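You operate a simulated robot arm through the tools that you are given. There is no shell and no other tool. Be economical: measure what you need, move in short steps, check, and stop when the job is done.

The job below is to be done with a simulated robot arm. You get a single attempt, and the scene is never put back.

Task
Put things in order on the free end of the desk. At the end: the pink cloth from the free end of the desk stands on top of the blue carton (marked "TAPES"); the blue glass from the free end of the desk stands where the pink cloth stood; the clear short bottle stands where the blue glass stood; the grey ink cartridge from the free end of the desk stands where the clear short bottle stood; whatever was shut is shut again. Leave all else as you found it, and nothing knocked over.
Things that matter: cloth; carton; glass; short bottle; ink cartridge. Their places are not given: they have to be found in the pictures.

Only the result counts: the job must be done as asked and must still hold three seconds after the hand-in. Knocking over, shifting, dropping, spilling or breaking anything else fails it. Flat cloth is picked up by pressing the open fingertips on it (5 to 10 N) and closing them slowly along it; thin cloth reads only 2 to 8 mm in the jaws.

Robot
A 6-joint arm with a two-finger parallel gripper, fixed in place. Base frame: the origin is at the foot of the arm, x ahead of it, y to its left, z up; the work surface is at about z = 730. Units: mm, degrees, N and s.
With the tool pointing down near the work surface it reaches from about 260 to 740 mm from the base axis. Its first joint turns from -66.0 to 66.0 degrees. Payload 2.45 kg.
Tool frame: the origin (TCP) lies between the finger pads and is the grasp point; the fingertips stand 24 mm ahead of it; z points along the fingers, y is the line along which they close. The gripper opens to 68 mm. The fingers are 17 mm wide and 10 mm thick; the gripper's body (40 by 70 mm) begins 41 mm behind the TCP.
Orientation is that of the tool frame in the base frame, as [roll, pitch, yaw] about the fixed x, y, z axes, in that order (R = Rz(yaw) Ry(pitch) Rx(roll)). With the fingers straight down and closing along the base's y, the tool's x points along the base's -x, its y along +y and its z along -z.

Tools
- The arm moves only by the tool jog_arm. Its argument "rows" is a list of rows, each an object of numbers (a shift or turn left out is 0, a gripper value left out holds the last): "x", "y", "z": the shift along the tool's x, y, z in mm; "rx", "ry", "rz": the turn, a rotation vector about the tool's x, y, z in degrees. In form: [{"x": .., "y": .., "z": .., "rx": .., "ry": .., "rz": ..}, ...]. A call has 1 to 20 rows; each row shifts and turns the commanded pose from where the row before left it, along the tool's axes as they then stand. "hand" is the finger opening in mm, from 0 to 68, set as the call begins (left out, the last holds). Each row takes 0.2 s and may step no farther than 50 mm and 8.6 degrees from the row before; otherwise, or with a gripper value out of range, the whole call is refused. A pose out of reach is approached as far as the arm can. The call stops where the force on the tool passes 40 N (or 10 N more than at its start, if that is more) or the arm is blocked; 0.2 s more then pass. The fingers move at their own pace (about 108 mm/s each) and stop on an object; they squeeze with about 23 N. The grip force told is the motor's: it shows also when the fingers shut on nothing. Time passes only in rows, and 0.2 s behind the last, so rows that do not move let the fingers close. It gives the time, the measured TCP pose, the force on the tool (base axes), the opening and the grip force at its end, in the units of the frame above (readings bear some noise), and new pictures: "show" is both (left out), scene, wrist or none.
- Cameras (640 x 400 px; columns grow to the right, rows downward): "scene" is fixed at [141.8, 403.1, 1452.1]; the picture's right is [-0.93, -0.38, 0.00], its down [-0.26, 0.63, -0.73] and it looks along [0.28, -0.68, -0.68] (base axes); focal length 344 px, centre (320, 200). "wrist" rides on the gripper at [84, 11, -75] in the tool frame; the picture's right is [-0.13, 0.99, 0.00], its down [-0.60, -0.08, -0.79] and it looks along [-0.79, -0.10, 0.61] (tool axes); focal length 251 px, centre (320, 200).
- pixel_to_xyz(camera, pixels): for up to 12 pixels [column, row] of the newest picture of that camera ("zoom" is the newest enlarged one), the place [x, y, z] in the base frame of the surface seen there, good to about 2 mm. It takes no simulated time.
- close_up(camera, box): a new picture of the part [left, top, right, bottom] of that camera's present view, enlarged. It takes no simulated time.
- close_job(): hands the job in; it is judged then, once.

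Work in short steps. Measure before you move; look again where a grasp or a placing could have gone wrong, and mend it. You have 80 turns and 170 pictures in all, those below and enlarged ones among them. Open the gripper and draw the arm clear of the work before you hand the job in, unless the task says otherwise; then end with one line.

The tools are called after "Emit:" as a command line: name --argument value ..., lists and objects as JSON in quotes. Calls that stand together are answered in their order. jog_arm: Moves the arm, as the interface text tells. Its arguments: {"type":"object","properties":{"rows":{"type":"array"},"hand":{"type":"number"},"show":{"type":"string","enum":["both","scene","wrist","none"]}},"required":["rows"]} The other tools are called the same way: pixel_to_xyz (camera, pixels) gives the place of the surface under pixels of a picture; close_up (camera, box) takes an enlarged picture of a part of a camera's view; close_job () hands the job in.

At the start:

```text
clock: 0.0
tcp_pos: [334.2, -281.9, 1002.2]
ee_rot: [-180.0, 0.0, -179.9]
ft_force: [0.7, -0.2, -0.8]
finger_gap: 68.0
grip_force: 0.0
```

scene: 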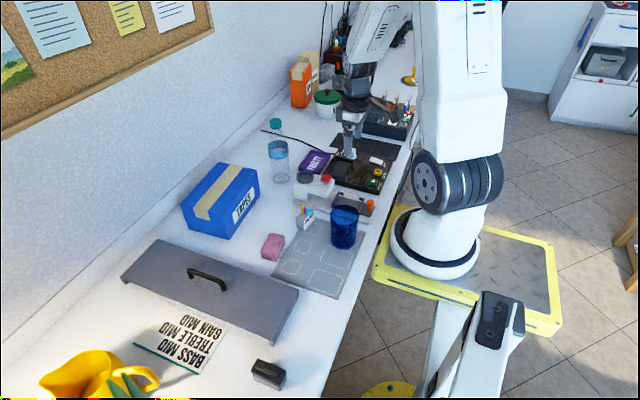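
wrist: 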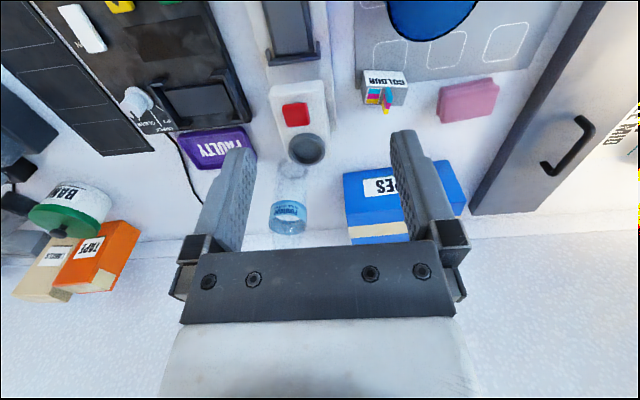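

I start by enlarging the scene view around the work area to identify cloth (272,246), carton (220,200), glass (344,227), bottle and cartridge.

Emit:
close_up --camera "scene" --box '[170, 100, 410, 250]'

Emit:
close_up --camera "scene" --box '[30, 220, 350, 400]'

Emit:
close_up --camera "wrist" --box '[250, 60, 510, 240]'

```text
2.67 times, centred on (290, 175) of scene
```

zoom: 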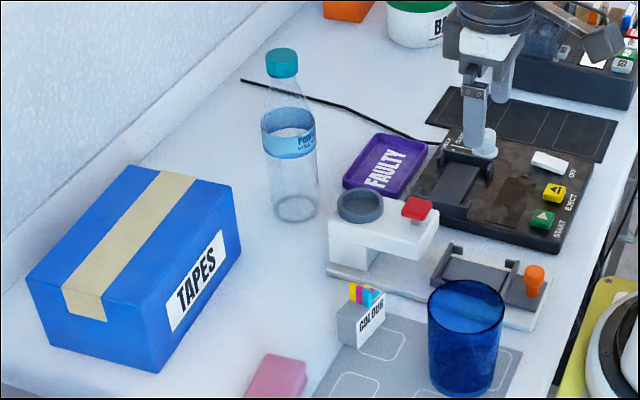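

```text
2.00 times, centred on (190, 310) of scene
```

zoom: 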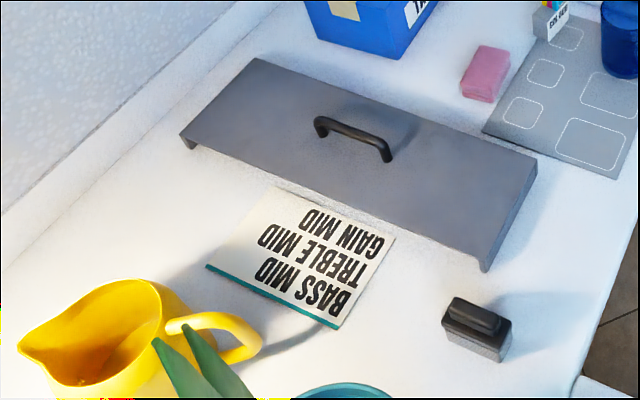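

```text
2.22 times, centred on (380, 150) of wrist
```

zoom: 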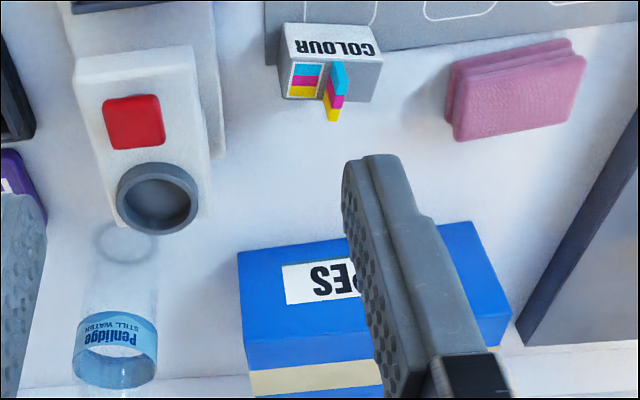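

The TAPES carton, cloth, glass and COLOUR cartridge are visible; the only visible bottle is the tall-ish Penlidge one, and a grey cover with handle sits at (210,290). I measure all of these.

Emit:
pixel_to_xyz --camera "scene" --pixels '[[275, 123], [279, 150], [279, 178], [345, 212], [343, 245], [272, 240], [266, 257], [306, 215], [305, 225], [225, 180], [240, 210], [320, 270]]'

Emit:
pixel_to_xyz --camera "scene" --pixels '[[160, 252], [125, 288], [295, 298], [270, 338], [206, 278], [188, 272], [223, 289], [124, 291], [272, 352], [268, 372], [180, 345], [300, 320]]'

Emit:
close_up --camera "scene" --box '[100, 220, 320, 358]'

Emit:
close_up --camera "scene" --box '[260, 30, 440, 142]'

```text
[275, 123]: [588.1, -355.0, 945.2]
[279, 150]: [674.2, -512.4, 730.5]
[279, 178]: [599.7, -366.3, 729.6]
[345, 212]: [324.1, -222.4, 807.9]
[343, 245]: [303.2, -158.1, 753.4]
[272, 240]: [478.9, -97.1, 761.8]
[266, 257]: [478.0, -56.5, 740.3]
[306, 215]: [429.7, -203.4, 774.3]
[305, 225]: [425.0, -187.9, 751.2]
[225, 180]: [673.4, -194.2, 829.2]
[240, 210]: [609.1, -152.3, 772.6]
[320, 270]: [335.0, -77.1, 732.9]
```

```text
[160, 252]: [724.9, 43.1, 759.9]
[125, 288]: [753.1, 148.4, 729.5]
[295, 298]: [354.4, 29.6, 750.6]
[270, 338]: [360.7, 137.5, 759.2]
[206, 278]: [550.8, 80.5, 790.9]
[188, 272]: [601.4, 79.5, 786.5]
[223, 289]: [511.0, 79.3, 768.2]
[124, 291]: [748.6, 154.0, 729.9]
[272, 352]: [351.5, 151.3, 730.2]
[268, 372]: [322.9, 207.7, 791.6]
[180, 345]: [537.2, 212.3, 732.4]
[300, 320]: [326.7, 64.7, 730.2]
```

```text
2.90 times, centred on (210, 289) of scene
```

zoom: 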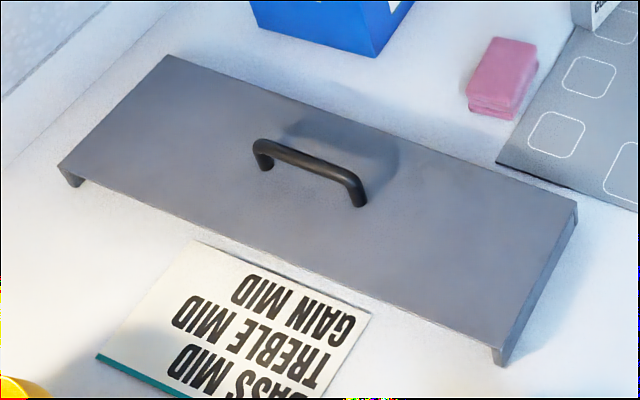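

```text
3.56 times, centred on (350, 86) of scene
```

zoom: 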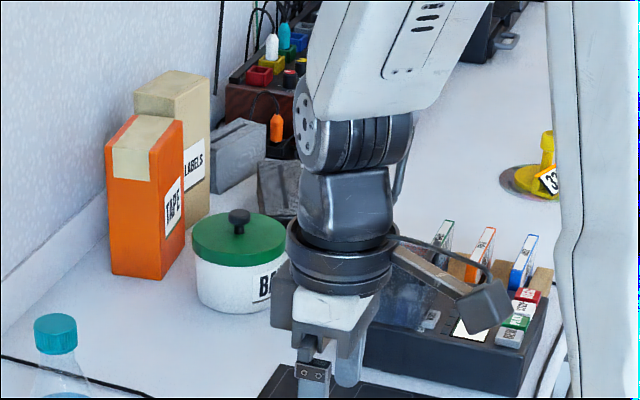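

The visible bottle is ~215 mm tall, so the short one is probably hidden (behind or under something). The arm at z=1002 is above everything, so I sweep toward +y to look with the wrist camera.

Emit:
jog_arm --rows '[{"y": 50}, {"y": 50}, {"y": 50}, {"y": 50}, {"y": 50}]'

Emit:
jog_arm --rows '[{"y": 50}, {"y": 50}, {"y": 50}, {"y": 50}, {"y": 50}]'

```text
clock: 1.2
tcp_pos: [351.9, -35.7, 1004.7]
ee_rot: [-180.0, -0.1, -180.0]
ft_force: [0.2, 0.0, -0.2]
finger_gap: 68.1
grip_force: 0.2
out of reach, approached as far as the arm can: row 4, 5
```

scene: 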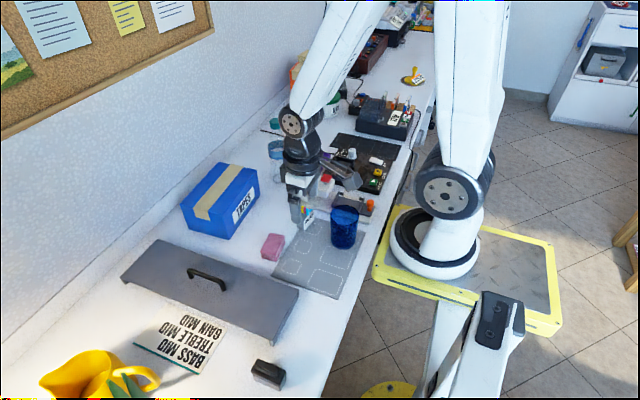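
wrist: 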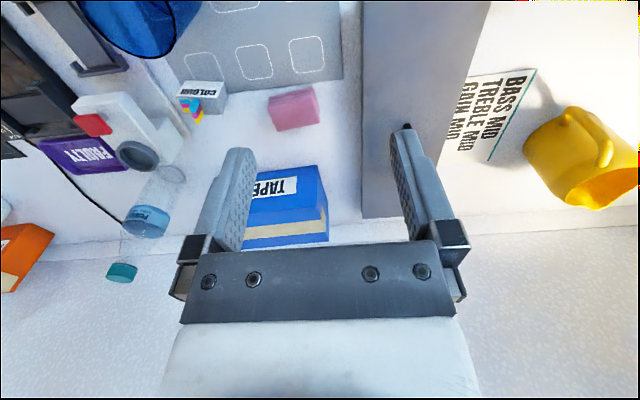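

```text
clock: 2.4
tcp_pos: [349.8, 214.6, 1005.3]
ee_rot: [-180.0, 0.0, 180.0]
ft_force: [-0.6, -0.3, -0.2]
finger_gap: 67.8
grip_force: 0.0
```

scene: 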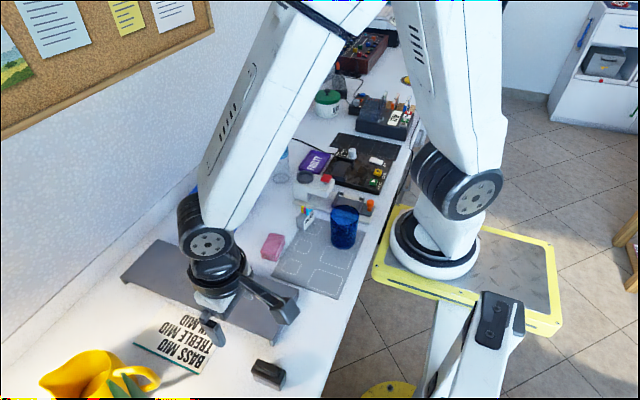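
wrist: 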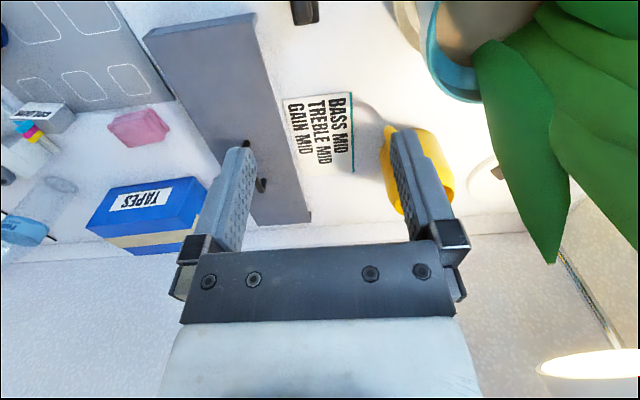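

Nothing short-bottle-like is in the open; the raised grey cover (x 354–750, y 35–145, top z 760) is suspect. I go back toward y≈-60 and turn the tool so the wrist camera looks along +y beneath the cover's long edge.

Emit:
jog_arm --rows '[{"y": -46, "x": -20}, {"y": -46, "x": -20}, {"y": -46, "x": -20}, {"y": -46, "x": -20}, {"y": -46, "x": -20}, {"y": -46, "x": -20}, {"rz": -8.2}, {"rz": -8.2}, {"rz": -8.2}, {"rz": -8.2}, {"rz": -8.2}, {"rz": -8.2}, {"rz": -8.2}, {"rz": -8.2}, {"rz": -8.2}, {"rz": -8.2}, {"rz": -8}]'

```text
refused: row 1 steps farther than a row can; nothing moved
```

A row exceeded 50 mm; I use smaller steps.

Emit:
jog_arm --rows '[{"y": -45, "x": -18}, {"y": -45, "x": -18}, {"y": -45, "x": -18}, {"y": -45, "x": -18}, {"y": -45, "x": -18}, {"y": -45, "x": -18}, {"rz": -8.2}, {"rz": -8.2}, {"rz": -8.2}, {"rz": -8.2}, {"rz": -8.2}, {"rz": -8.2}, {"rz": -8.2}, {"rz": -8.2}, {"rz": -8.2}, {"rz": -8.2}, {"rz": -8}]'

```text
clock: 6.0
tcp_pos: [458.5, -55.5, 1004.6]
ee_rot: [180.0, 0.0, -89.8]
ft_force: [0.4, 0.3, -0.3]
finger_gap: 68.2
grip_force: 0.1
```

scene: 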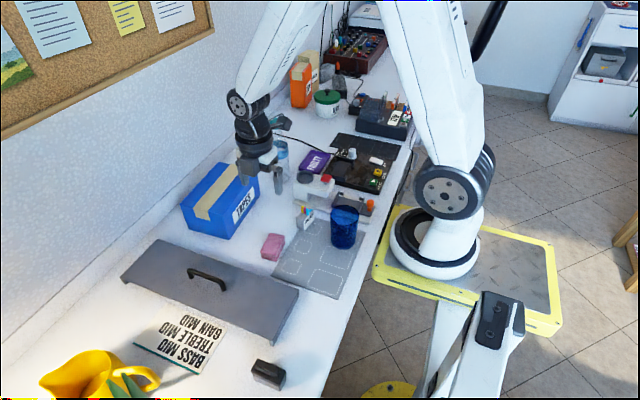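
wrist: 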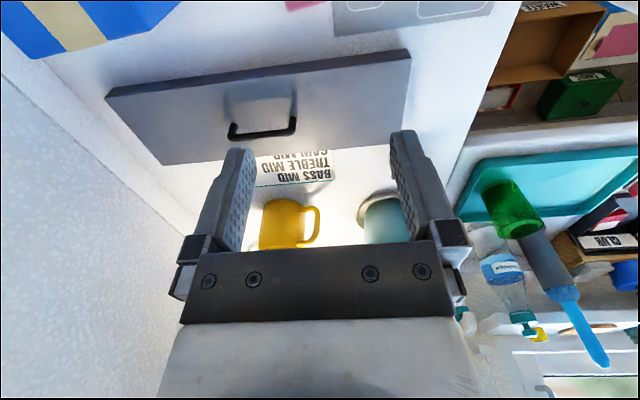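

A second area with other items appears on the right of the wrist view (bottle-like thing at (505,270)). I enlarge and measure it, and look at the cover edge.

Emit:
close_up --camera "wrist" --box '[400, 0, 640, 150]'

Emit:
close_up --camera "wrist" --box '[420, 150, 640, 400]'

Emit:
pixel_to_xyz --camera "wrist" --pixels '[[500, 268], [522, 316], [510, 200], [560, 170], [560, 20], [580, 90], [570, 290], [600, 45], [490, 120], [260, 70], [630, 280]]'

```text
2.67 times, centred on (520, 75) of wrist
```

zoom: 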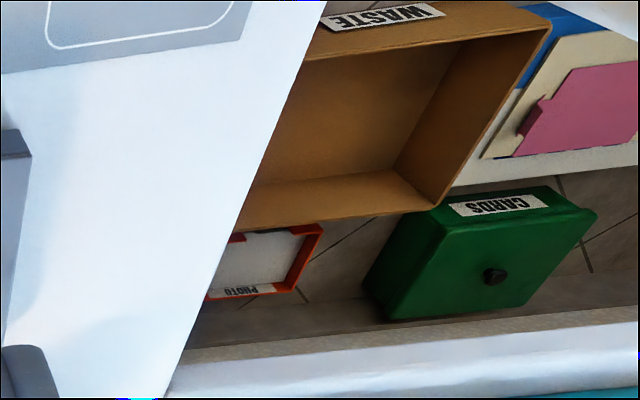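

```text
1.60 times, centred on (530, 275) of wrist
```

zoom: 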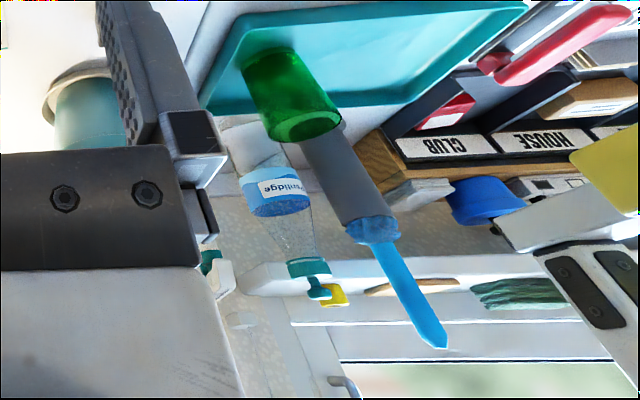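

```text
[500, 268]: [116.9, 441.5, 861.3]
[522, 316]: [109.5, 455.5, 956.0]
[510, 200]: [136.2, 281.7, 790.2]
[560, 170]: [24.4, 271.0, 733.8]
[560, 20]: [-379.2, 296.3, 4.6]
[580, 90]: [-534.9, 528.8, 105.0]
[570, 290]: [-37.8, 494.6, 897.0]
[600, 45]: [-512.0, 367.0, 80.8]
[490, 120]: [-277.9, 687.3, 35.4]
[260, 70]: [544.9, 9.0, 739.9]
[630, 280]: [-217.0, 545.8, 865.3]
```

The side table bottle is also a tall one. I enlarge the cover in the wrist view to see whether it's closed on all sides.

Emit:
close_up --camera "wrist" --box '[90, 30, 430, 200]'

Emit:
pixel_to_xyz --camera "wrist" --pixels '[[108, 90], [115, 97], [165, 164], [406, 52], [405, 60], [394, 143], [260, 85], [260, 78], [260, 66], [200, 165], [360, 150], [270, 128]]'

```text
1.88 times, centred on (260, 115) of wrist
```

zoom: 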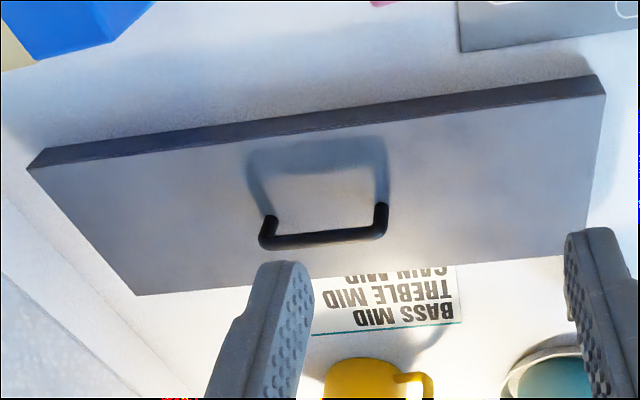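

```text
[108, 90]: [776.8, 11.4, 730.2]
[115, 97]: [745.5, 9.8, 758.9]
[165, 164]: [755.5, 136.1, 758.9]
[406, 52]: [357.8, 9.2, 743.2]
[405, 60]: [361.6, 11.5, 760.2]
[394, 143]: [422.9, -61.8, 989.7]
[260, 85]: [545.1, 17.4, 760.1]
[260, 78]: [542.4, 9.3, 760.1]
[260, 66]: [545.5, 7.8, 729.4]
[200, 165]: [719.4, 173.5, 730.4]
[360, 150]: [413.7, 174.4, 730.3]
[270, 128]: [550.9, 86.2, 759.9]
```

The cover has a skirt on its -y side and looks open on +y. I measure what stands at +y (jug, pot) so I can place the wrist camera there safely.

Emit:
pixel_to_xyz --camera "wrist" --pixels '[[280, 225], [315, 225], [268, 205], [385, 225], [372, 205], [365, 215], [385, 200], [300, 170], [240, 178]]'

Emit:
pixel_to_xyz --camera "scene" --pixels '[[45, 380], [100, 355], [157, 375], [130, 385], [115, 392], [200, 396], [270, 365], [283, 378]]'

```text
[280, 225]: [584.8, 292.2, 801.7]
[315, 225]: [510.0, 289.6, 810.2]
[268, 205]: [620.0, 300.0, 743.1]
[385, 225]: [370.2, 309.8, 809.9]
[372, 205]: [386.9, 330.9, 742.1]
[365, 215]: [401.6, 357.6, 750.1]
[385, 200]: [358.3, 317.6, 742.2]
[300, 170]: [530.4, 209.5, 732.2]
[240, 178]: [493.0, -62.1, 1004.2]
```

```text
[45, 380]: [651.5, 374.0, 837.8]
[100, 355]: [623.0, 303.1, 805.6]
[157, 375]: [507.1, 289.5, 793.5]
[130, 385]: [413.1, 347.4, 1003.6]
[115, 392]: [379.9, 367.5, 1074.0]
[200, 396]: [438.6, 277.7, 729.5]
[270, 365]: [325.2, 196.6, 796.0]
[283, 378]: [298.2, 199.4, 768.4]
```

I rotate back and go to about (540,155) high, then turn to yaw +90 so the camera looks along -y under the cover.

Emit:
jog_arm --rows '[{"rz": 8.2}, {"rz": 8.2}, {"rz": 8.2}, {"rz": 8.2}, {"rz": 8.2}, {"rz": 8.2}, {"rz": 8.2}, {"rz": 8.2}, {"rz": 8.2}, {"rz": 8.2}, {"rz": 8}, {"y": 45, "x": -20}, {"y": 45, "x": -20}, {"y": 45, "x": -20}, {"y": 45, "x": -20}, {"y": 30}]' --show "none"

Emit:
jog_arm --rows '[{"rz": 8.2}, {"rz": 8.2}, {"rz": 8.2}, {"rz": 8.2}, {"rz": 8.2}, {"rz": 8.2}, {"rz": 8.2}, {"rz": 8.2}, {"rz": 8.2}, {"rz": 8.2}, {"rz": 8}, {"z": 40}, {"z": 40}, {"z": 40}]'

```text
clock: 9.4
tcp_pos: [537.3, 156.5, 1005.0]
ee_rot: [180.0, 0.0, 179.9]
ft_force: [-0.2, -0.3, 0.0]
finger_gap: 67.9
grip_force: 0.0
```

```text
clock: 12.4
tcp_pos: [538.1, 155.3, 883.5]
ee_rot: [-180.0, 0.0, 90.0]
ft_force: [-1.0, -0.2, -0.1]
finger_gap: 68.1
grip_force: 0.0
```

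scene: 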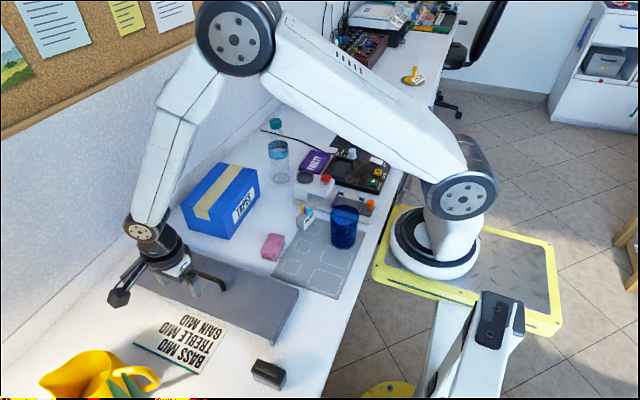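
wrist: 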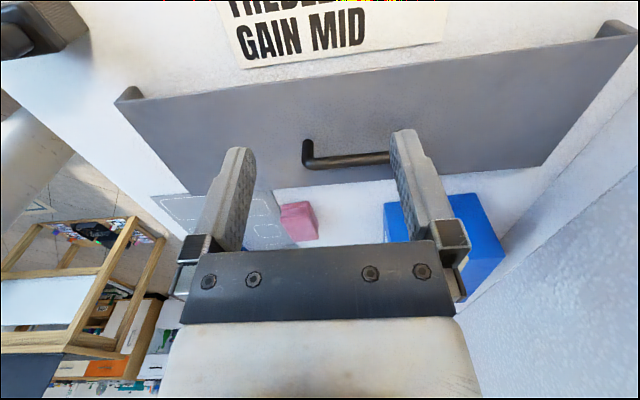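

The +y side is open with end legs. I go 65 mm lower and a little back to see beneath the front edge.

Emit:
jog_arm --rows '[{"z": 35, "x": 15}, {"z": 30, "x": 10}]' --show "wrist"

Emit:
close_up --camera "wrist" --box '[50, 0, 640, 200]'

```text
clock: 13.0
tcp_pos: [537.7, 178.9, 818.3]
ee_rot: [-180.0, 0.0, 90.0]
ft_force: [0.0, 0.0, -0.8]
finger_gap: 68.2
grip_force: 0.0
```

wrist: 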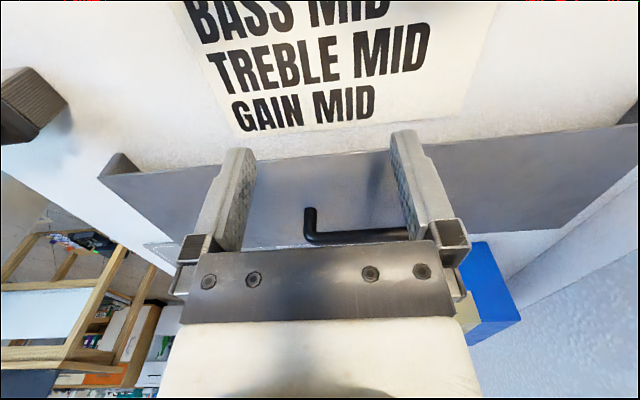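

```text
1.08 times, centred on (345, 100) of wrist
```

zoom: 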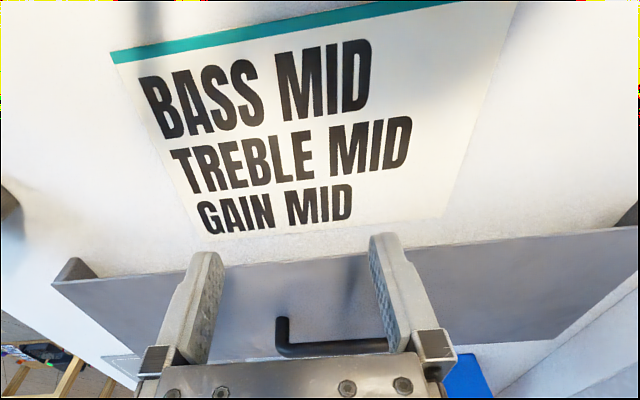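

The underside is still hidden. I probe scene pixels right along the cover's front edge to see if there's a recess below the desk level.

Emit:
close_up --camera "scene" --box '[200, 280, 310, 350]'

Emit:
pixel_to_xyz --camera "scene" --pixels '[[230, 322], [230, 324], [230, 325], [230, 326], [230, 327], [230, 328], [230, 330], [265, 338], [265, 340], [265, 341], [265, 343], [272, 345]]'

```text
5.71 times, centred on (255, 315) of scene
```

zoom: 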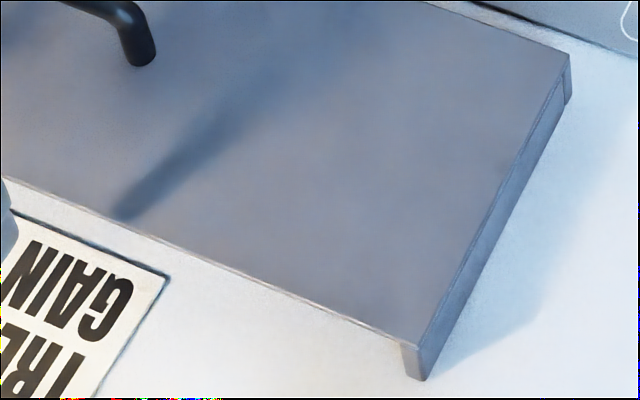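

```text
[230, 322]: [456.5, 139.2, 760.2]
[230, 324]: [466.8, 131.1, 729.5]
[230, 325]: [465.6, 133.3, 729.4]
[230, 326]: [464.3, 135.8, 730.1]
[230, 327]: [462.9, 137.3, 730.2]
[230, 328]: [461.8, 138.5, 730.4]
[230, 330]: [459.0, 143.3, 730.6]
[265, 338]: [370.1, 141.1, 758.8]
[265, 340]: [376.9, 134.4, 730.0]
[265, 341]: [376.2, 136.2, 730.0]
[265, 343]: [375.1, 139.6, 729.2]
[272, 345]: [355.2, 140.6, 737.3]
```

The desk directly under the edge is at 730, no recess there. With the arm out of the way I also check the far part of the desk in the scene view for a short bottle.

Emit:
close_up --camera "scene" --box '[260, 0, 500, 150]'

Emit:
close_up --camera "scene" --box '[260, 120, 400, 210]'

```text
2.67 times, centred on (380, 75) of scene
```

zoom: 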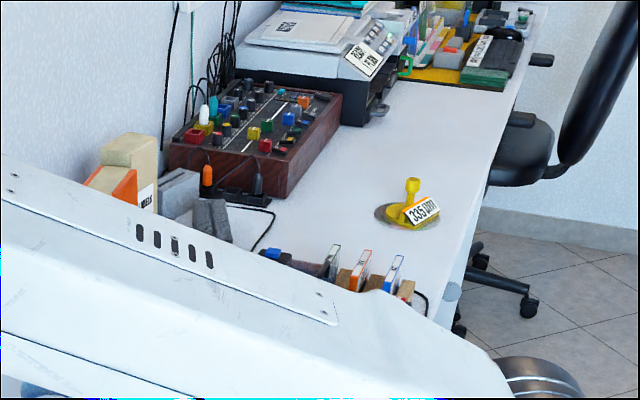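

```text
4.44 times, centred on (330, 165) of scene
```

zoom: 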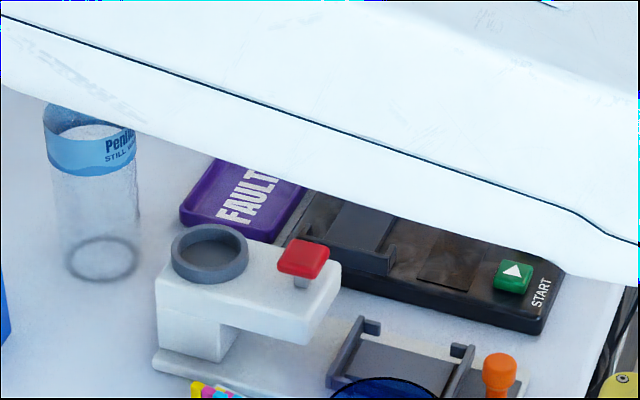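

No short bottle elsewhere in view, so it is most likely beneath the cover. I raise, turn back to yaw 180 and measure the handle from above.

Emit:
jog_arm --rows '[{"z": -45}, {"z": -45}, {"z": -40}, {"rz": -8.2}, {"rz": -8.2}, {"rz": -8.2}, {"rz": -8.2}, {"rz": -8.2}, {"rz": -8.2}, {"rz": -8.2}, {"rz": -8.2}, {"rz": -8.2}, {"rz": -8.2}, {"rz": -8}, {"x": -10, "y": -45}, {"x": -8, "y": -45}, {"y": -9}]'

Emit:
close_up --camera "wrist" --box '[240, 0, 400, 100]'

```text
clock: 16.6
tcp_pos: [555.5, 79.7, 949.7]
ee_rot: [180.0, 0.0, -179.9]
ft_force: [-0.5, 0.9, 0.0]
finger_gap: 68.0
grip_force: 0.0
```

scene: 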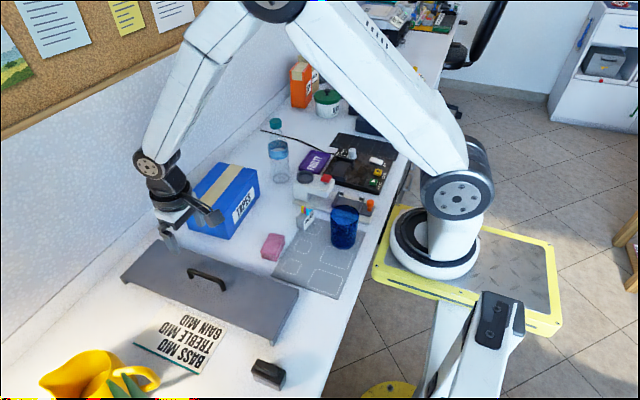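
wrist: 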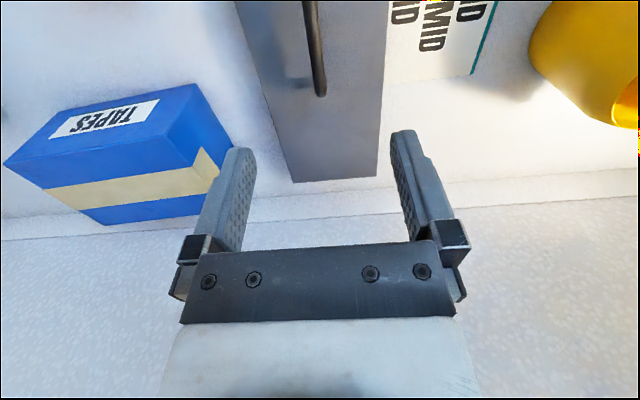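

```text
4.00 times, centred on (320, 50) of wrist
```

zoom: 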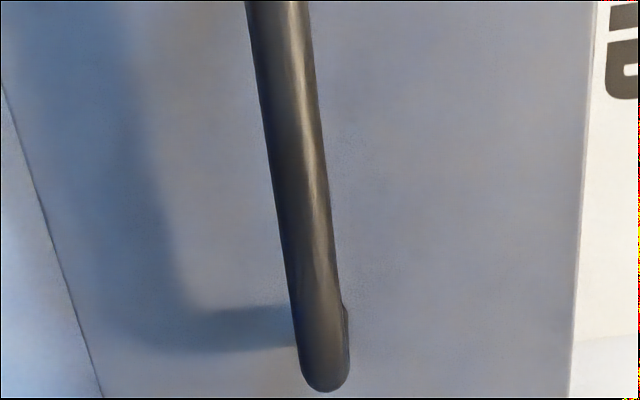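

I measure the handle and the cover corners exactly, as reference for putting it back.

Emit:
pixel_to_xyz --camera "zoom" --pixels '[[285, 100], [310, 250], [325, 375], [60, 250], [590, 100], [570, 390]]'

Emit:
pixel_to_xyz --camera "scene" --pixels '[[190, 271], [200, 273], [208, 276], [217, 280], [224, 284], [226, 289], [270, 338], [297, 292], [159, 241], [122, 277]]'

Emit:
pixel_to_xyz --camera "wrist" --pixels '[[293, 180], [375, 176], [240, 50], [385, 50], [250, 95]]'

```text
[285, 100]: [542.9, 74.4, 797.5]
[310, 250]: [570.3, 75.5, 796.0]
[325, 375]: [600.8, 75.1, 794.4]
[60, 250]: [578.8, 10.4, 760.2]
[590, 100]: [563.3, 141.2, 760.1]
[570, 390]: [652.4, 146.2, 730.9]
```

```text
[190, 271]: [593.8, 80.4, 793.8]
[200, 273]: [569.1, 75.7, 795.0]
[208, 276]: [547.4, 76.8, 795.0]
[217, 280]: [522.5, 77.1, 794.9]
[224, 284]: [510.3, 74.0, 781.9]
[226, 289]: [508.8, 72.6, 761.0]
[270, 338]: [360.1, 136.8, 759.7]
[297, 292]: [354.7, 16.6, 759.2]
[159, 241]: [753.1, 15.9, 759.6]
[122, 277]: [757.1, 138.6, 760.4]
```

```text
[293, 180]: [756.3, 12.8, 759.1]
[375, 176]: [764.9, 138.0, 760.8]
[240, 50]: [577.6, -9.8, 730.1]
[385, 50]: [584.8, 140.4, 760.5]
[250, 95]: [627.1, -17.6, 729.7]
```

Handle bar is at y≈75, top z≈797, x 505–605. I descend to TCP z≈789 (tips at 765, above the cover top 760).

Emit:
jog_arm --rows '[{"y": -4.5, "z": 48}, {"z": 48}, {"z": 44}, {"z": 12}, {"z": 8}]' --show "wrist"

```text
clock: 17.8
tcp_pos: [556.4, 76.4, 788.8]
ee_rot: [180.0, -0.1, -179.9]
ft_force: [-0.1, 0.7, -0.5]
finger_gap: 67.9
grip_force: 0.1
```

wrist: 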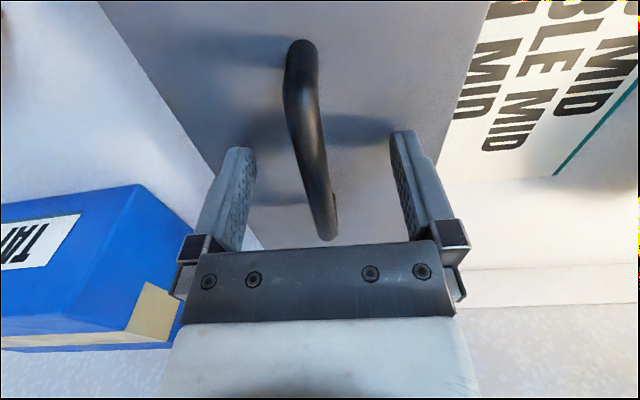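

The handle is between the fingers. I close on it.

Emit:
jog_arm --rows '[{"y": -1}, {}, {}]' --hand 4 --show "none"

Emit:
jog_arm --rows '[{"z": -10}, {"z": -20}, {}]'

```text
clock: 18.6
tcp_pos: [556.7, 74.0, 788.5]
ee_rot: [179.9, -0.1, 180.0]
ft_force: [0.5, -1.0, 0.5]
finger_gap: 11.3
grip_force: 23.2
```

```text
clock: 19.4
tcp_pos: [556.4, 75.3, 819.7]
ee_rot: [-180.0, -0.1, -179.9]
ft_force: [0.1, 1.0, -2.1]
finger_gap: 11.6
grip_force: 22.8
```

scene: 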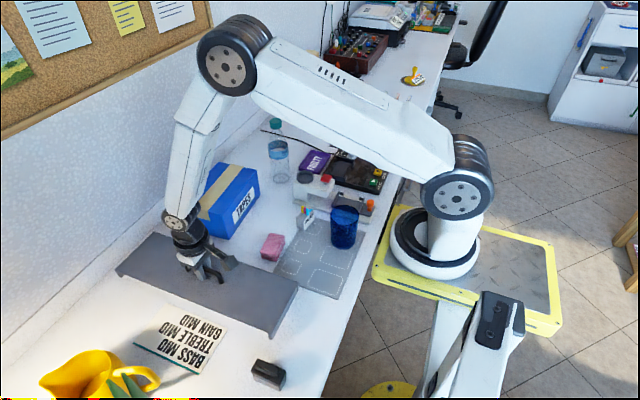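
wrist: 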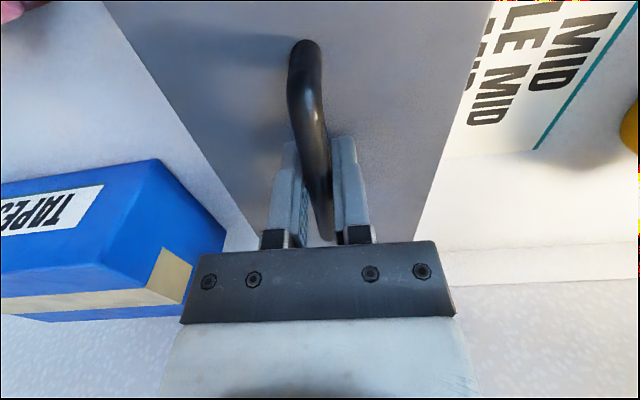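

The cover lifted freely (about 2 N). I raise it further to see beneath.

Emit:
jog_arm --rows '[{"z": -40}, {"z": -40}, {"z": -40}, {"z": -40}, {"z": -40}, {}]' --show "both"

```text
clock: 20.8
tcp_pos: [555.4, 74.7, 1019.9]
ee_rot: [179.9, 0.0, 180.0]
ft_force: [-0.5, -0.1, -2.3]
finger_gap: 11.4
grip_force: 23.3
```

scene: 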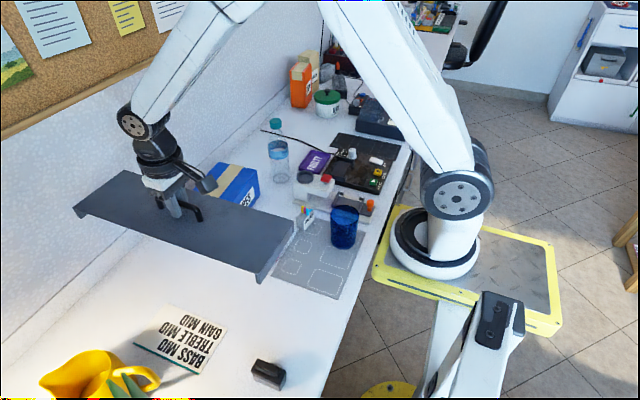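
wrist: 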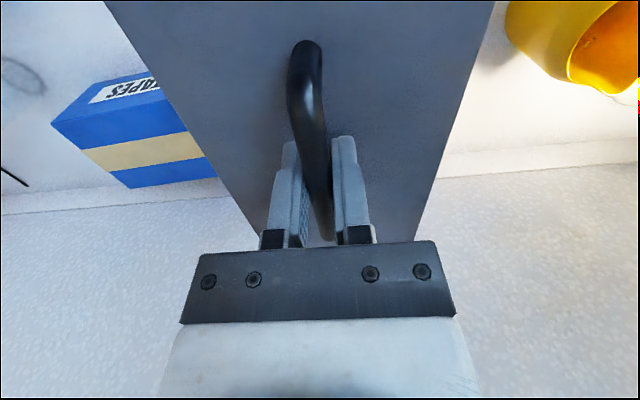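

The desk under the cover seems bare, but a clear bottle could be hard to see; I enlarge that area.

Emit:
close_up --camera "scene" --box '[80, 200, 320, 350]'

Emit:
close_up --camera "wrist" --box '[0, 0, 240, 200]'

```text
2.67 times, centred on (200, 275) of scene
```

zoom: 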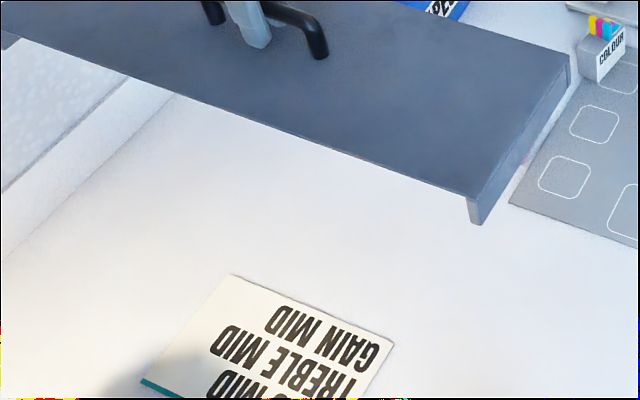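

```text
2.00 times, centred on (120, 100) of wrist
```

zoom: 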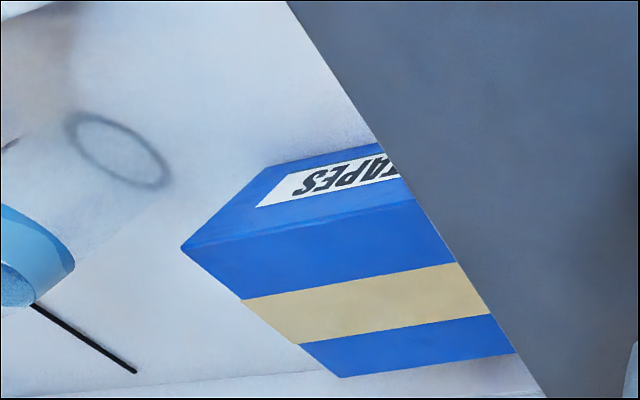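

Nothing is under the cover, so I set it back exactly where it was (230 mm down, slow at the end).

Emit:
jog_arm --rows '[{"z": 45}, {"z": 45}, {"z": 45}, {"z": 45}, {"z": 25}, {"z": 10}, {"z": 6}, {"z": 5}, {"z": 4}, {}]' --show "none"

```text
clock: 23.0
tcp_pos: [556.2, 74.1, 789.1]
ee_rot: [-180.0, 0.0, 180.0]
ft_force: [-0.6, 0.8, 0.2]
finger_gap: 11.3
grip_force: 23.3
```

Cover rests on the desk (force ≈0). I release, rise, and view.

Emit:
jog_arm --rows '[{}, {}, {}]' --hand 68 --show "none"

Emit:
jog_arm --rows '[{"z": -40}, {"z": -45}, {"z": -45}, {"z": -45}, {"z": -45}]'

Emit:
pixel_to_xyz --camera "scene" --pixels '[[270, 338], [297, 292], [159, 241], [122, 277], [224, 284], [327, 97], [327, 110], [303, 80], [320, 100], [335, 100]]'

```text
clock: 23.8
tcp_pos: [555.4, 75.2, 788.7]
ee_rot: [-180.0, 0.0, 180.0]
ft_force: [1.0, 0.6, 0.2]
finger_gap: 68.0
grip_force: 0.1
```

```text
clock: 25.0
tcp_pos: [557.5, 74.8, 1008.5]
ee_rot: [-180.0, 0.0, 179.9]
ft_force: [0.3, -0.5, -0.7]
finger_gap: 68.1
grip_force: 0.1
```

scene: 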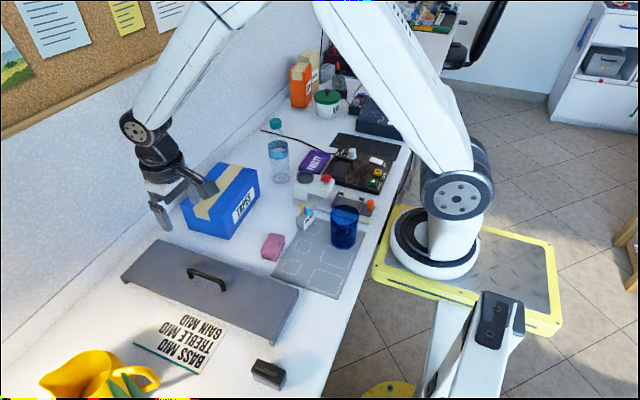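
wrist: 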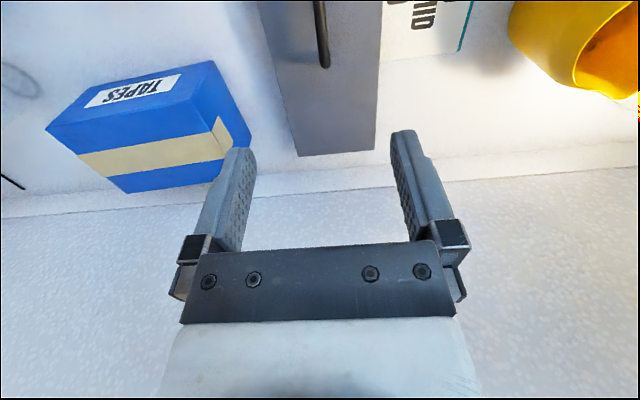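

```text
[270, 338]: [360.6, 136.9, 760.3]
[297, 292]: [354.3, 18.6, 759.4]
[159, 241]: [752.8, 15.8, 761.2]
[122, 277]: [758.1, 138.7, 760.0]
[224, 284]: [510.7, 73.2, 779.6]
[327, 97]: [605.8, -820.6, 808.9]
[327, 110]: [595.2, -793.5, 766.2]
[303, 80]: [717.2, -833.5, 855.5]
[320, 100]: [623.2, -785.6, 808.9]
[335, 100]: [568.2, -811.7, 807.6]
```

The cover is back within measurement noise, and the lidded pot is out of reach (y≈-800). I turn to yaw 90 so the wrist camera looks along -y, over the carton and behind it.

Emit:
jog_arm --rows '[{"rz": 8.2}, {"rz": 8.2}, {"rz": 8.2}, {"rz": 8.2}, {"rz": 8.2}, {"rz": 8.2}, {"rz": 8.2}, {"rz": 8.2}, {"rz": 8.2}, {"rz": 8.2}, {"rz": 8}, {"x": -45}, {"x": -45}, {"x": -45}, {"x": -45}]' --show "wrist"

Emit:
close_up --camera "wrist" --box '[160, 0, 480, 180]'

```text
clock: 28.2
tcp_pos: [556.1, -105.8, 1006.8]
ee_rot: [180.0, 0.0, 90.0]
ft_force: [-1.1, -0.4, 0.0]
finger_gap: 67.9
grip_force: 0.1
```

wrist: 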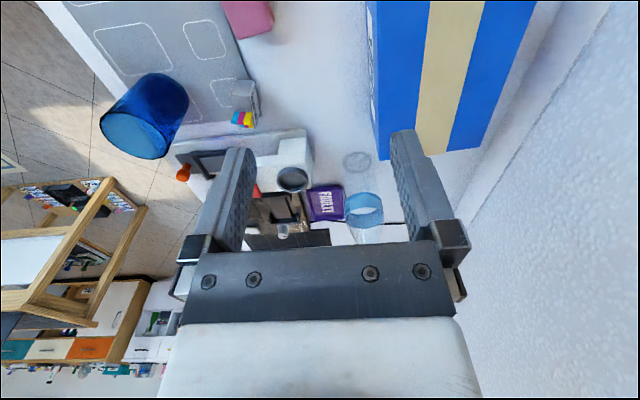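

```text
2.00 times, centred on (320, 90) of wrist
```

zoom: 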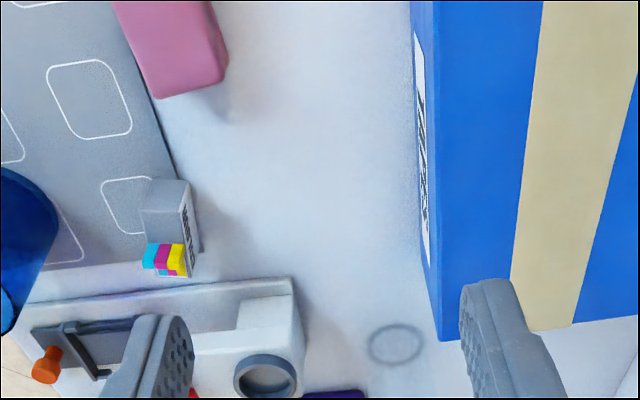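

No other bottle anywhere near; the desk Penlidge bottle must be the "short" one versus the bottle on the side table. I measure its label and cap to compare heights, plus geometry of all objects.

Emit:
pixel_to_xyz --camera "wrist" --pixels '[[362, 205], [350, 205], [378, 210], [357, 161], [345, 161], [371, 161], [365, 217]]'

Emit:
close_up --camera "scene" --box '[250, 105, 320, 190]'

```text
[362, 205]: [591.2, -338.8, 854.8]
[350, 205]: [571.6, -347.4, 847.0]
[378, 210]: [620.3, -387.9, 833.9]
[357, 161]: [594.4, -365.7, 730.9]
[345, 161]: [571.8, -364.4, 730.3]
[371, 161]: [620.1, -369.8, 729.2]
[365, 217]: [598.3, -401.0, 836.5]
```

```text
4.71 times, centred on (285, 148) of scene
```

zoom: 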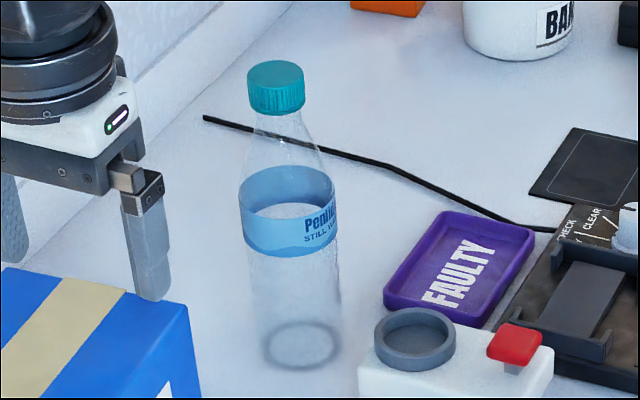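

The bottle is ~215 mm tall, ~64 mm wide, capped. I check inside the blue glass and the jug too, to exclude a hidden smaller bottle.

Emit:
close_up --camera "scene" --box '[320, 190, 380, 255]'

Emit:
close_up --camera "scene" --box '[30, 330, 170, 400]'

Emit:
pixel_to_xyz --camera "scene" --pixels '[[331, 210], [358, 212], [345, 206], [345, 219], [344, 240], [332, 240], [355, 240], [344, 248], [345, 200]]'

Emit:
pixel_to_xyz --camera "wrist" --pixels '[[144, 150], [105, 125], [187, 100], [170, 75], [140, 78], [245, 88], [242, 100], [246, 20], [272, 15], [236, 38], [258, 5]]'

```text
6.15 times, centred on (350, 222) of scene
```

zoom: 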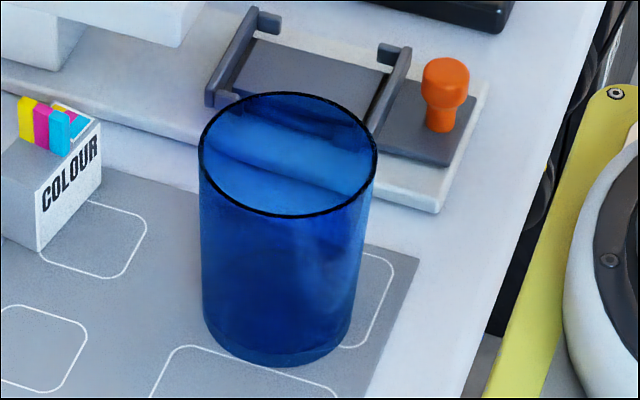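

```text
4.57 times, centred on (100, 365) of scene
```

zoom: 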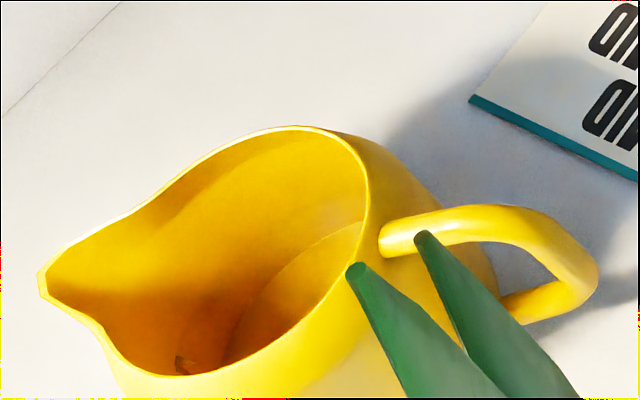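

```text
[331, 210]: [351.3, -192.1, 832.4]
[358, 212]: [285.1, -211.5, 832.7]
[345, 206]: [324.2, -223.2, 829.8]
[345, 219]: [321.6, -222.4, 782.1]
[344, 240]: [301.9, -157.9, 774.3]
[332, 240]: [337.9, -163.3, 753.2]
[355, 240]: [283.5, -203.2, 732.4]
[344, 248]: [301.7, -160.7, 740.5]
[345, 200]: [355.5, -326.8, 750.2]
```

```text
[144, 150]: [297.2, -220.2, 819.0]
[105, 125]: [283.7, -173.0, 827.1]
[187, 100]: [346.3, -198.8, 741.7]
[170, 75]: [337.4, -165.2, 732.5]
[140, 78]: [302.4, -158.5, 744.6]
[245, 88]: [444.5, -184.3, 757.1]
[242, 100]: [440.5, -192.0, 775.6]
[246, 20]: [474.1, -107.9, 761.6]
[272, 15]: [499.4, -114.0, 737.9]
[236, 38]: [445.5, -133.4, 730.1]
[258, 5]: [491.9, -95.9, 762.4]
```

No hidden bottle: the Penlidge bottle is the short bottle. Glass rim ~67 mm at z 832, so I'll pinch its wall; bottle by its cap. Now I measure cloth and carton accurately.

Emit:
close_up --camera "scene" --box '[240, 200, 330, 270]'

Emit:
pixel_to_xyz --camera "zoom" --pixels '[[195, 240], [305, 240], [150, 370], [270, 380], [170, 340], [260, 340], [235, 280], [180, 400], [310, 300], [160, 415], [250, 420]]'

Emit:
pixel_to_xyz --camera "scene" --pixels '[[218, 165], [254, 172], [184, 204], [220, 215], [228, 190], [200, 190], [240, 175], [222, 238]]'

```text
5.71 times, centred on (285, 235) of scene
```

zoom: 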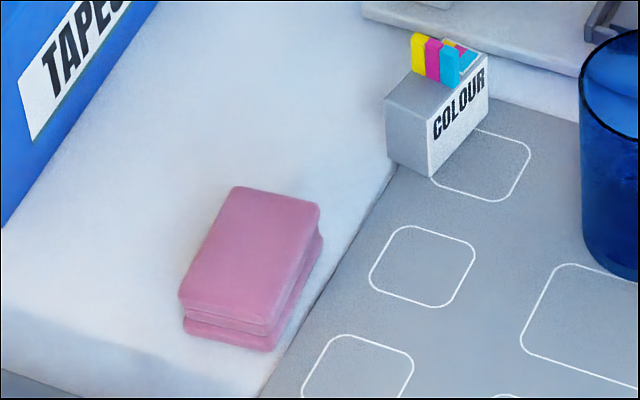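

```text
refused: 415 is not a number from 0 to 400
```

```text
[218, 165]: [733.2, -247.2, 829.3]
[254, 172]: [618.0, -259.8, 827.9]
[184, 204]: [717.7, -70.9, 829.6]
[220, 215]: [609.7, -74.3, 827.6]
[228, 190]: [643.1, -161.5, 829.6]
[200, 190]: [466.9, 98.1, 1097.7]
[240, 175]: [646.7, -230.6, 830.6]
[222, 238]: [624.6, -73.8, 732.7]
```

Carton top spans about x 608–733, y −260…−72, z 829. Now the cloth corners in the zoom (top from (180,300) to (318,205)).

Emit:
pixel_to_xyz --camera "zoom" --pixels '[[235, 192], [313, 207], [184, 296], [268, 320], [250, 255], [225, 340], [300, 290], [185, 325], [270, 345], [318, 245], [425, 110], [410, 165]]'

Emit:
pixel_to_xyz --camera "wrist" --pixels '[[222, 5], [237, 36], [270, 15], [268, 28], [238, 82], [255, 85], [233, 100], [250, 122], [235, 120], [255, 120]]'

```text
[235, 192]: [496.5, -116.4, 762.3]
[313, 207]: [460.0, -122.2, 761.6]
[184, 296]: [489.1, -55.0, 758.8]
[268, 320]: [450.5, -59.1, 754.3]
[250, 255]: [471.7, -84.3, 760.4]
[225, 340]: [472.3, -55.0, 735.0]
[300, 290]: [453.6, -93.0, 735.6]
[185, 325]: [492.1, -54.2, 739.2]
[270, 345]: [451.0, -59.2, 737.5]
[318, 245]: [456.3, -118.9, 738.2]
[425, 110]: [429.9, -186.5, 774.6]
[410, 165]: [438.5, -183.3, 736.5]
```

```text
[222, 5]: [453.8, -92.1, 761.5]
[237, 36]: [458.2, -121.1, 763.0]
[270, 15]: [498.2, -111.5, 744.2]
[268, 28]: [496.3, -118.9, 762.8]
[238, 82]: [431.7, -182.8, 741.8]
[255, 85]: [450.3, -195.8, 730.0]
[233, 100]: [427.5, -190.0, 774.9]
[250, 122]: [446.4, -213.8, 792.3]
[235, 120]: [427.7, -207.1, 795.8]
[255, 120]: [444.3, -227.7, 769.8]
```

Cloth centre ≈(474,−88), 41×65 mm, 32 mm thick, turned ~7°. I move above it, turn 7° and descend to z≈800 for a check.

Emit:
jog_arm --rows '[{"y": -41, "x": 9}, {"y": -41, "x": 9}, {"rz": -7}, {"z": 45}, {"z": 45}, {"z": 45}, {"z": 45}, {"z": 25}, {}]'

```text
clock: 30.2
tcp_pos: [474.9, -86.5, 804.0]
ee_rot: [180.0, 0.0, 97.1]
ft_force: [-0.3, 0.3, 0.4]
finger_gap: 67.8
grip_force: 0.0
```

scene: 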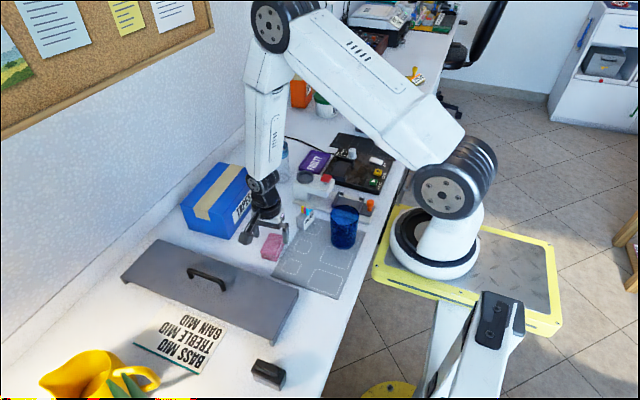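
wrist: 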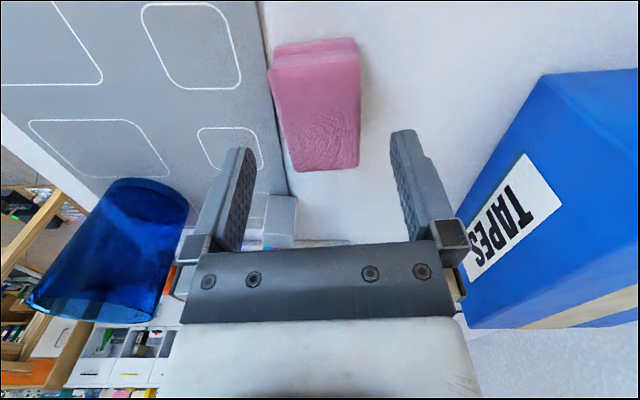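

The cloth lies centred between the fingers. I descend to z≈757 (tips ~3 mm above desk) and close.

Emit:
jog_arm --rows '[{"z": 30, "x": -1.5}, {"z": 12}, {"z": 5}, {}]' --show "none"

Emit:
jog_arm --rows '[{}, {}, {}, {}]' --hand 15 --show "wrist"

```text
clock: 31.2
tcp_pos: [474.0, -87.7, 758.0]
ee_rot: [-179.8, 0.1, 97.0]
ft_force: [-2.5, -0.6, 8.0]
finger_gap: 68.1
grip_force: 0.1
```

```text
clock: 31.6
tcp_pos: [469.9, -88.6, 756.0]
ee_rot: [-179.5, -0.2, 96.8]
ft_force: [2.4, -1.6, 4.4]
finger_gap: 44.6
grip_force: 18.6
stopped in row 2: the force on the tool passed its limit (the readings are from after the stop); the commanded pose is now the measured one
```

wrist: 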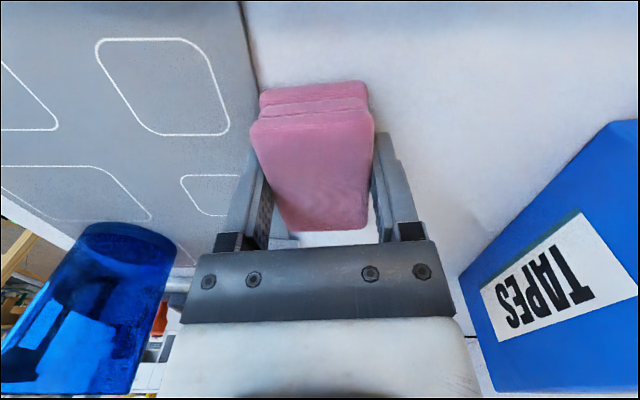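

The near fingertip was touching the grey mat (z≈733), and the closing drag tripped the limit at gap 44.6. I raise 3 mm and let the fingers finish closing.

Emit:
jog_arm --rows '[{"z": -3}, {}, {}, {}]' --hand 15 --show "both"

```text
clock: 32.6
tcp_pos: [470.2, -88.2, 761.1]
ee_rot: [-179.2, -0.2, 96.7]
ft_force: [-0.1, 1.2, 2.1]
finger_gap: 44.2
grip_force: 23.2
```

scene: 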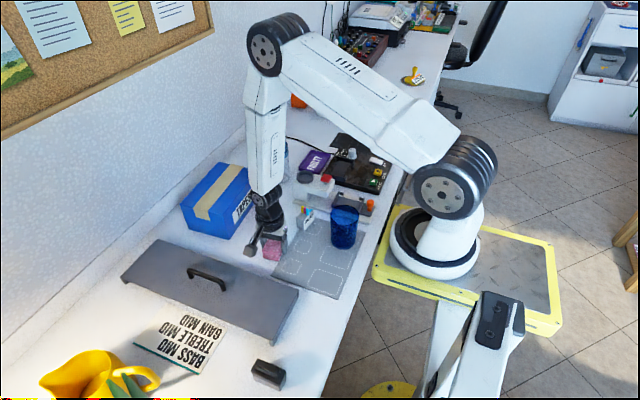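
wrist: 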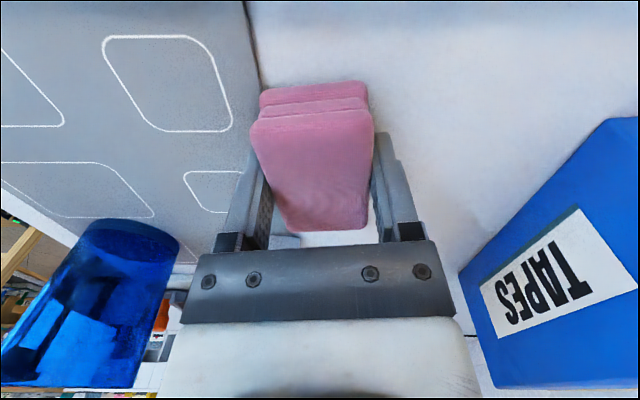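

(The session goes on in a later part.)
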